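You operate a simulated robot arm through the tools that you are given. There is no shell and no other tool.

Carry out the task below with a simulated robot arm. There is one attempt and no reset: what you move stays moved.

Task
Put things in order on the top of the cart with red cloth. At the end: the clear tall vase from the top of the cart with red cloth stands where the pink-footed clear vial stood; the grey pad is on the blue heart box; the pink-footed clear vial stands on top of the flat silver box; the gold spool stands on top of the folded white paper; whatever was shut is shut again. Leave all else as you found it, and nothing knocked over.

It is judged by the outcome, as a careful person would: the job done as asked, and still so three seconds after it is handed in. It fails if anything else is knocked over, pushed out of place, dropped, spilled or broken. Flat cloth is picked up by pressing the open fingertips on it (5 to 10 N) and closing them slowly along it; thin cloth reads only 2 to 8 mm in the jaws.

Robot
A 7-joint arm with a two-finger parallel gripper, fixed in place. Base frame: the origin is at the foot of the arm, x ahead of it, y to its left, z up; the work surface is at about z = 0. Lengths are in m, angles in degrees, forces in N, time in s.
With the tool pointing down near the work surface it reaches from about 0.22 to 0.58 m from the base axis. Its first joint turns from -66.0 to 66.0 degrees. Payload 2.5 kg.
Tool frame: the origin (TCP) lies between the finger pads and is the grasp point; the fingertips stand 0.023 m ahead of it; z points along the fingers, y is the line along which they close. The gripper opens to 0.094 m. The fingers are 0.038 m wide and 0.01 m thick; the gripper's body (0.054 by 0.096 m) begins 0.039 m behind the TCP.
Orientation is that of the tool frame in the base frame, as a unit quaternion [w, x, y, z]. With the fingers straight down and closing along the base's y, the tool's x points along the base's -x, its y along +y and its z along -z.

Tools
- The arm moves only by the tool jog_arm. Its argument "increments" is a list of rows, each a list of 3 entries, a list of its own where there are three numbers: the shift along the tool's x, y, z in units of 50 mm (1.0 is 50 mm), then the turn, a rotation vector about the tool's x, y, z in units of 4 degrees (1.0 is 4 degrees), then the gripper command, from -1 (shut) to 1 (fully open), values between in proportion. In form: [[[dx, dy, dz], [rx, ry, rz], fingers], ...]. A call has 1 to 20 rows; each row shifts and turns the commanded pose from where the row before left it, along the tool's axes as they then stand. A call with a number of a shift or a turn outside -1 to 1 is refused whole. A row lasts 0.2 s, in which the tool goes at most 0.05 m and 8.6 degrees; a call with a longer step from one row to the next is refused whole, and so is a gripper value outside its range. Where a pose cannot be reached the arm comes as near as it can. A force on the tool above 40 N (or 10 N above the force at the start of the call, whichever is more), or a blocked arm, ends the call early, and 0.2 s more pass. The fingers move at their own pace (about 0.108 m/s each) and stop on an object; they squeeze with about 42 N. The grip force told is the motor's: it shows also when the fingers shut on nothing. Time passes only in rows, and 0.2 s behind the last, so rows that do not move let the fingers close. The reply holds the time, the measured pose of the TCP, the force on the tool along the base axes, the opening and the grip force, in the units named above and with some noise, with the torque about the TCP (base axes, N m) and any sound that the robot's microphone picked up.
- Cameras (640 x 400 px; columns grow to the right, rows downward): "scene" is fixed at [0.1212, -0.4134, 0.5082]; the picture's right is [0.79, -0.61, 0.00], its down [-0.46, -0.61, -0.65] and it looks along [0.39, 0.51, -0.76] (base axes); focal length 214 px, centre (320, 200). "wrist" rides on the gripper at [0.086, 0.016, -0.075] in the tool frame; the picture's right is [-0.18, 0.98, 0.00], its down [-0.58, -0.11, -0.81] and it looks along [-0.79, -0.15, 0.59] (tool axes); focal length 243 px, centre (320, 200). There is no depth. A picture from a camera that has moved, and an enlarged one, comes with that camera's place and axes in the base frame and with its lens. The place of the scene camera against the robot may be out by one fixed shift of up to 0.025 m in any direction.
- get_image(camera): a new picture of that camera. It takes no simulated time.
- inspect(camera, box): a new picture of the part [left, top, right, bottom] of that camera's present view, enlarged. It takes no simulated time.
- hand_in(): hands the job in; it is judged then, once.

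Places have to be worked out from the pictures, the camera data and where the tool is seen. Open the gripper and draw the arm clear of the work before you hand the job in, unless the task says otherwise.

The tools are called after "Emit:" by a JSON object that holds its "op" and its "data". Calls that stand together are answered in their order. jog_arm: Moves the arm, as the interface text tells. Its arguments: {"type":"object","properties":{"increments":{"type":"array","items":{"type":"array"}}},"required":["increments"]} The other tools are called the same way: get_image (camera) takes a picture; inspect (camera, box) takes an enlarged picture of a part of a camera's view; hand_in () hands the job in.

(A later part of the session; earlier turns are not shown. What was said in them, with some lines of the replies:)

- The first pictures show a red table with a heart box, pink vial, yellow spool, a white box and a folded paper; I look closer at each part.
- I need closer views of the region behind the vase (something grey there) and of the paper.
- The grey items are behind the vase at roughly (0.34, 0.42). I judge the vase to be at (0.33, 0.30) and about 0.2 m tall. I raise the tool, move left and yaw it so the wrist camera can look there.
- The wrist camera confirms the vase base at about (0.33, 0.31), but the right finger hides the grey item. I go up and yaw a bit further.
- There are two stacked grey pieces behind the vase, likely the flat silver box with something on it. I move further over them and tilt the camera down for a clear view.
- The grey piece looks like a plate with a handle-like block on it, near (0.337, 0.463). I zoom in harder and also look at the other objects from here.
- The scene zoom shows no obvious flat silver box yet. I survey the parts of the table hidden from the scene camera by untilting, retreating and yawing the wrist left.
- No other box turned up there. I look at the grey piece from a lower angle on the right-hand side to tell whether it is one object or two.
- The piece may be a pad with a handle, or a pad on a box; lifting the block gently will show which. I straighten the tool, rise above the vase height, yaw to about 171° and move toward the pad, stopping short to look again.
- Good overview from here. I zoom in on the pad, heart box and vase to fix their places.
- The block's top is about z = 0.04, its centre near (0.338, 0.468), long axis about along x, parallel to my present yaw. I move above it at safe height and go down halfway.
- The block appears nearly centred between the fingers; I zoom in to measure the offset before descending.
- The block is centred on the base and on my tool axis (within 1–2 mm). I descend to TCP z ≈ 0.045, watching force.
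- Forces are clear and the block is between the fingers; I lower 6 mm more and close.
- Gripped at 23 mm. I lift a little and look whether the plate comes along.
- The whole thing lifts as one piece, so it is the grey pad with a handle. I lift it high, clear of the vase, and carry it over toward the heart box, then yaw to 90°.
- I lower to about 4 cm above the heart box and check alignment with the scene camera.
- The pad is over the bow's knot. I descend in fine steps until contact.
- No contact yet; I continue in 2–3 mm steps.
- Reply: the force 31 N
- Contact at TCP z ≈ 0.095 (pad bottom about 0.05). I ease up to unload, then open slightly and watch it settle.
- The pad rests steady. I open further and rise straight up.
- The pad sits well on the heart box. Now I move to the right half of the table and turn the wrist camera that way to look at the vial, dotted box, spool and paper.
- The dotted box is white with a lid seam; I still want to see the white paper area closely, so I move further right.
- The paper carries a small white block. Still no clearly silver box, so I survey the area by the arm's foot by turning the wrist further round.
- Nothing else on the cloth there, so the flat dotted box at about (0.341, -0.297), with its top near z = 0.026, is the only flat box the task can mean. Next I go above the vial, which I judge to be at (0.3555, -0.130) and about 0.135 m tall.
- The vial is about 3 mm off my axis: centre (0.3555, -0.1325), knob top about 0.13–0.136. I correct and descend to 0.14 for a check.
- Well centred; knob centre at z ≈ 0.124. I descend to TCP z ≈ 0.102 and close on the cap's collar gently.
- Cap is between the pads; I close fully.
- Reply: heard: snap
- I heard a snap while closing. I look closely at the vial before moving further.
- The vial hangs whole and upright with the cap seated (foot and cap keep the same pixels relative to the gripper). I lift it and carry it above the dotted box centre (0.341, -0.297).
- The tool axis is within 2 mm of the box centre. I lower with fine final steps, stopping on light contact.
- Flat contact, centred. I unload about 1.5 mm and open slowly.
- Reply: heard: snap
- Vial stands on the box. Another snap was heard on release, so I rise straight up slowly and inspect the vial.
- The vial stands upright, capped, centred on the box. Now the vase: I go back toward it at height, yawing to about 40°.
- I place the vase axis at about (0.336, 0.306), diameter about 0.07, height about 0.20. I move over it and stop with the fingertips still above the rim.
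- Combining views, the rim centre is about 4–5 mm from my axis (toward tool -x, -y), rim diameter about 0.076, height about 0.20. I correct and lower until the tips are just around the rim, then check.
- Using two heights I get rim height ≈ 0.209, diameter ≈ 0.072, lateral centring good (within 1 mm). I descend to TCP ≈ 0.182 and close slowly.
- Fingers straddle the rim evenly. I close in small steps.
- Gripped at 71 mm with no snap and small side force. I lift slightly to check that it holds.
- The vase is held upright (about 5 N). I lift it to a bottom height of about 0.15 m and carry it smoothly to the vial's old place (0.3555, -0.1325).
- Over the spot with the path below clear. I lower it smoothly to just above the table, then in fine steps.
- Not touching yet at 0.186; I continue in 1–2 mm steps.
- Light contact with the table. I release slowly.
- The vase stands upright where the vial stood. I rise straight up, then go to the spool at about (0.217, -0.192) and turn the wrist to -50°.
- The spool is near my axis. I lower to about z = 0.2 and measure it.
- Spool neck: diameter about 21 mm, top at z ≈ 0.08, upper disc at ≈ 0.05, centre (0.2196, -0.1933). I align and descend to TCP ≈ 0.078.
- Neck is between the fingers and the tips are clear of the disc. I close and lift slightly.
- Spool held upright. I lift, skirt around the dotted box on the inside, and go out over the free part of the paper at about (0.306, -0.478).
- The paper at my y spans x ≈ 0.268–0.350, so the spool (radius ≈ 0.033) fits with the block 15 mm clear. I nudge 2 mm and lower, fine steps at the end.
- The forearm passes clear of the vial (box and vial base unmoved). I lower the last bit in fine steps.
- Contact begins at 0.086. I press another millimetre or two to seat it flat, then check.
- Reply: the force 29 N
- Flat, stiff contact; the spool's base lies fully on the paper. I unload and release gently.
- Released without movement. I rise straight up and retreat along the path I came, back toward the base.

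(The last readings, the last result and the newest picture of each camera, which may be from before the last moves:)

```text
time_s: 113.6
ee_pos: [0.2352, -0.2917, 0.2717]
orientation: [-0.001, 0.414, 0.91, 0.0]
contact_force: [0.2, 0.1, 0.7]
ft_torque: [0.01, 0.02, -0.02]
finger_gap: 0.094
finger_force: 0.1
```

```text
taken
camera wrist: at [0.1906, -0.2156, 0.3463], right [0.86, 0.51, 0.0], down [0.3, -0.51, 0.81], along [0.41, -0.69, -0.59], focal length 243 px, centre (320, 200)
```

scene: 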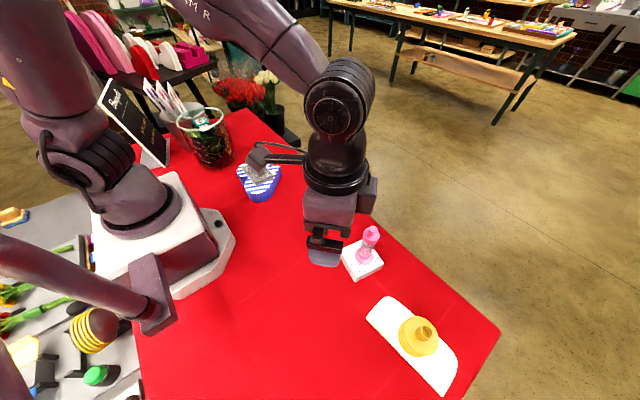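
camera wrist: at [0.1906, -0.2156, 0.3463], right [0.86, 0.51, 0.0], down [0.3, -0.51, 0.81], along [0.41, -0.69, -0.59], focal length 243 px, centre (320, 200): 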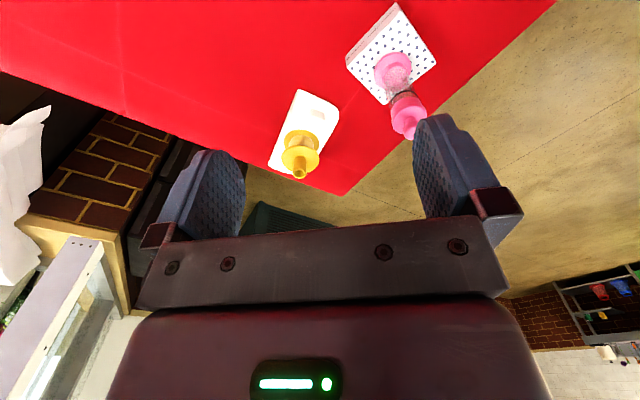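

The spool stands on the paper. I rise further, draw back to the middle, and check everything.

Emit:
{"op": "jog_arm", "data": {"increments": [[[0, 0, -0.7], [0, 0, 0], 1], [[0, 0, -0.7], [0, 0, 0], 1], [[0, 0, -0.6], [0, 0, 0], 1], [[0.66, 0.64, 0], [0, 0, 0], 1], [[0.66, 0.64, 0], [0, 0, 0], 1], [[0.66, 0.64, 0], [0, 0, 0], 1], [[0.66, 0.64, 0], [0, 0, 0], 1], [[0.66, 0.64, 0], [0, 0, 0], 1], [[0.66, 0.64, 0], [0, 0, 0], 1], [[0, 0, 0], [0, 0, 0], 1]]}}

Emit:
{"op": "get_image", "data": {"camera": "scene"}}

Emit:
{"op": "get_image", "data": {"camera": "wrist"}}

Emit:
{"op": "inspect", "data": {"camera": "scene", "box": [290, 140, 410, 290]}}

Emit:
{"op": "inspect", "data": {"camera": "scene", "box": [360, 280, 480, 400]}}

Emit:
{"op": "inspect", "data": {"camera": "scene", "box": [90, 60, 300, 220]}}

```text
time_s: 115.8
ee_pos: [0.2499, -0.015, 0.3714]
orientation: [-0.001, 0.414, 0.91, 0.0]
contact_force: [0.7, 0.0, 0.8]
ft_torque: [0.0, 0.0, 0.0]
finger_gap: 0.0939
finger_force: 0.0
```

```text
taken
```

scene: 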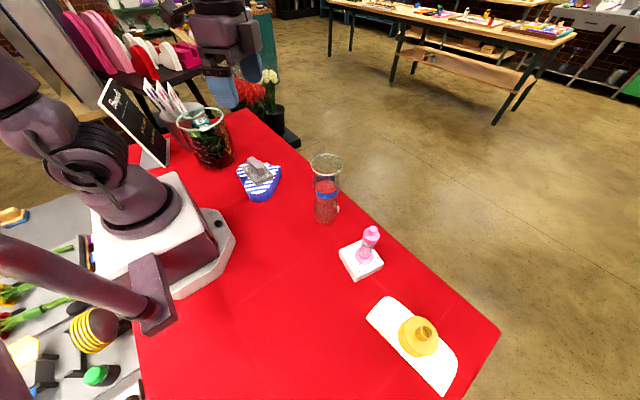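

```text
taken
camera wrist: at [0.2051, 0.0614, 0.4463], right [0.86, 0.51, 0.0], down [0.3, -0.51, 0.81], along [0.41, -0.69, -0.59], focal length 243 px, centre (320, 200)
```

wrist: 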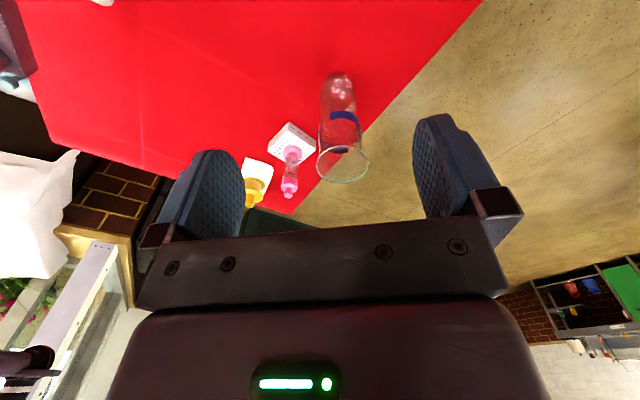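

```text
2.67 times, centred on (350, 215) of scene
camera zoom: at [0.1212, -0.4134, 0.5082], right [0.79, -0.61, 0.0], down [-0.46, -0.61, -0.65], along [0.39, 0.51, -0.76], focal length 572 px, centre (240, 160)
```

zoom: 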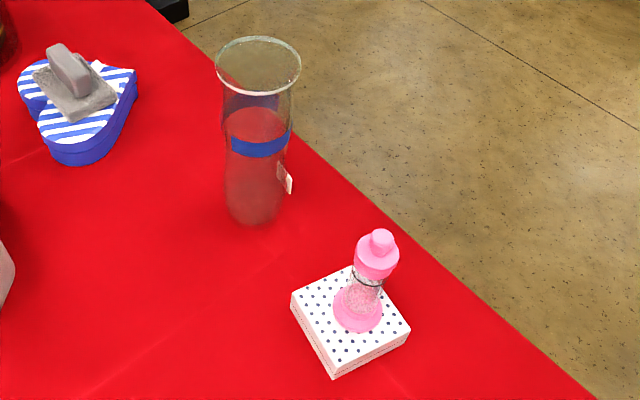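

```text
3.33 times, centred on (420, 340) of scene
camera zoom: at [0.1212, -0.4134, 0.5082], right [0.79, -0.61, 0.0], down [-0.46, -0.61, -0.65], along [0.39, 0.51, -0.76], focal length 715 px, centre (-13, -267)
```

zoom: 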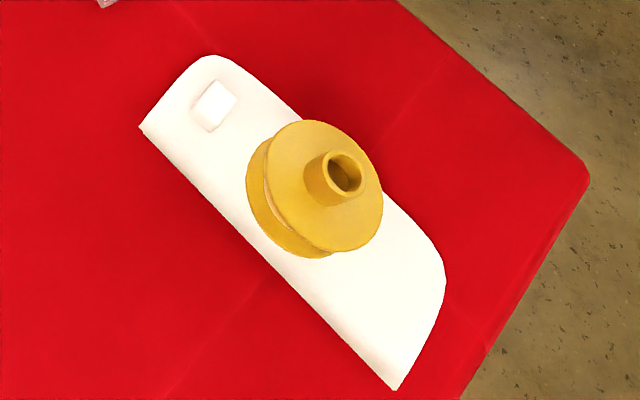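

```text
2.50 times, centred on (195, 140) of scene
camera zoom: at [0.1212, -0.4134, 0.5082], right [0.79, -0.61, 0.0], down [-0.46, -0.61, -0.65], along [0.39, 0.51, -0.76], focal length 536 px, centre (632, 350)
```

zoom: 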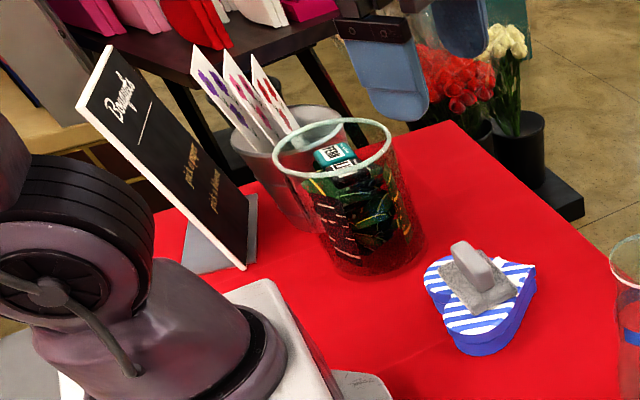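

All four placements look right. I compare the vial's closed state with the start at high zoom, because of the snaps heard, and recheck the box lid and heart box.

Emit:
{"op": "inspect", "data": {"camera": "scene", "box": [340, 220, 395, 285]}}

Emit:
{"op": "inspect", "data": {"camera": "wrist", "box": [265, 110, 320, 205]}}

Emit:
{"op": "inspect", "data": {"camera": "scene", "box": [230, 145, 290, 210]}}

Emit:
{"op": "inspect", "data": {"camera": "scene", "box": [300, 145, 350, 230]}}

```text
6.15 times, centred on (368, 252) of scene
camera zoom: at [0.1212, -0.4134, 0.5082], right [0.79, -0.61, 0.0], down [-0.46, -0.61, -0.65], along [0.39, 0.51, -0.76], focal length 1320 px, centre (28, -123)
```

zoom: 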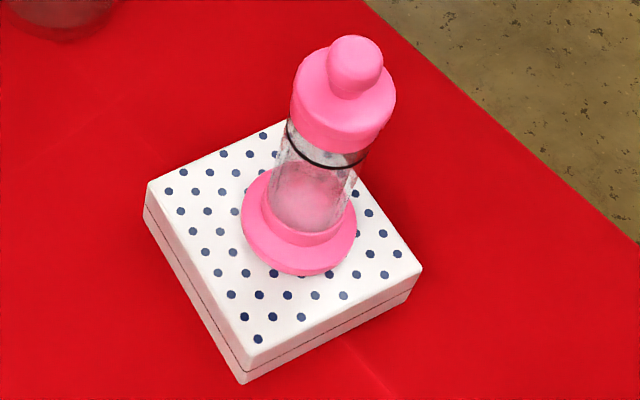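

```text
4.21 times, centred on (292, 158) of wrist
camera zoom: at [0.2051, 0.0614, 0.4463], right [0.86, 0.51, 0.0], down [0.3, -0.51, 0.81], along [0.41, -0.69, -0.59], focal length 1022 px, centre (436, 379)
```

zoom: 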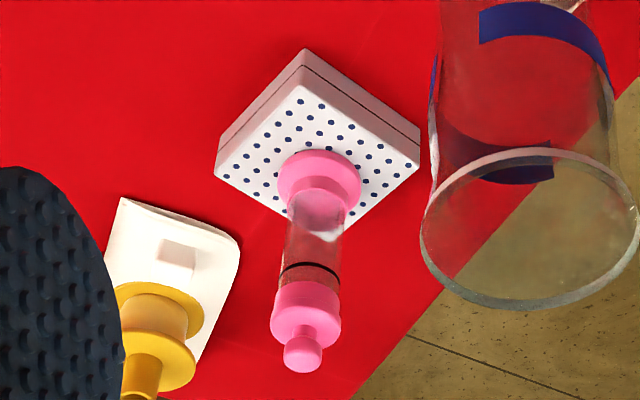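

```text
6.15 times, centred on (260, 178) of scene
camera zoom: at [0.1212, -0.4134, 0.5082], right [0.79, -0.61, 0.0], down [-0.46, -0.61, -0.65], along [0.39, 0.51, -0.76], focal length 1320 px, centre (689, 338)
```

zoom: 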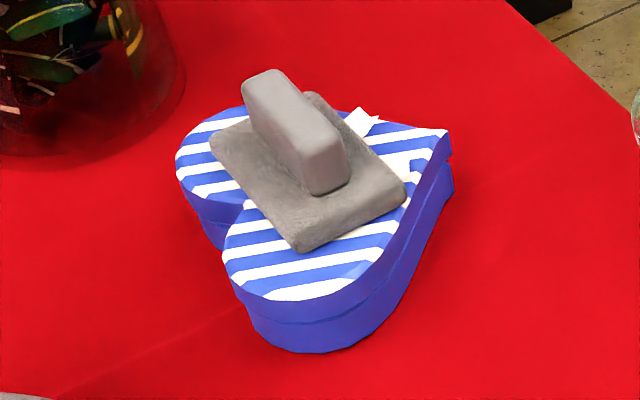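

```text
4.71 times, centred on (325, 188) of scene
camera zoom: at [0.1212, -0.4134, 0.5082], right [0.79, -0.61, 0.0], down [-0.46, -0.61, -0.65], along [0.39, 0.51, -0.76], focal length 1009 px, centre (296, 259)
```

zoom: 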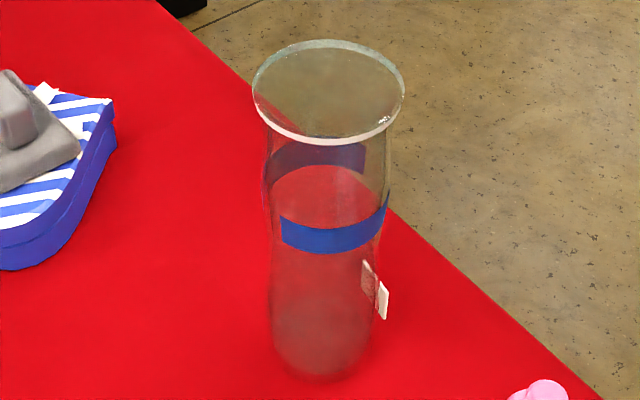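

Everything checks out. The vial is vertical and capped, the vase base is on the vial's old spot, and the pad rests on the heart box. The spool stands on the paper, and the heart box, dotted box and paper have not moved. The gripper is open and clear, so I hand in.

Emit:
{"op": "hand_in", "data": {}}

```text
The job is handed in.
```

I carried out all four moves and handed the job in. One thing is unconfirmed: which object was the "flat silver box".

- **Grey pad:** It sits on the blue heart box, resting on top of the bow.
- **Pink-footed vial:** It stands upright and capped at the centre of the flat dotted box. I saw no silver box anywhere I could see or reach on the cart, so I took this white, blue-dotted box as the one you meant. If you meant another box, this part is wrong.
- **Tall vase:** It stands where the vial stood, within a few millimetres as seen in the camera.
- **Gold spool:** It stands on the folded white paper, clear of the small white block already there.

I heard a snap when I gripped the vial's cap and another when I let go. In close-up pictures the vial looked whole and the cap seated, but I don't know what made the sound.

I opened nothing, and both box lids looked shut at the end. The heart box, the dotted box and the paper had not moved, and nothing was knocked over. The gripper is open and the arm is clear of the work.
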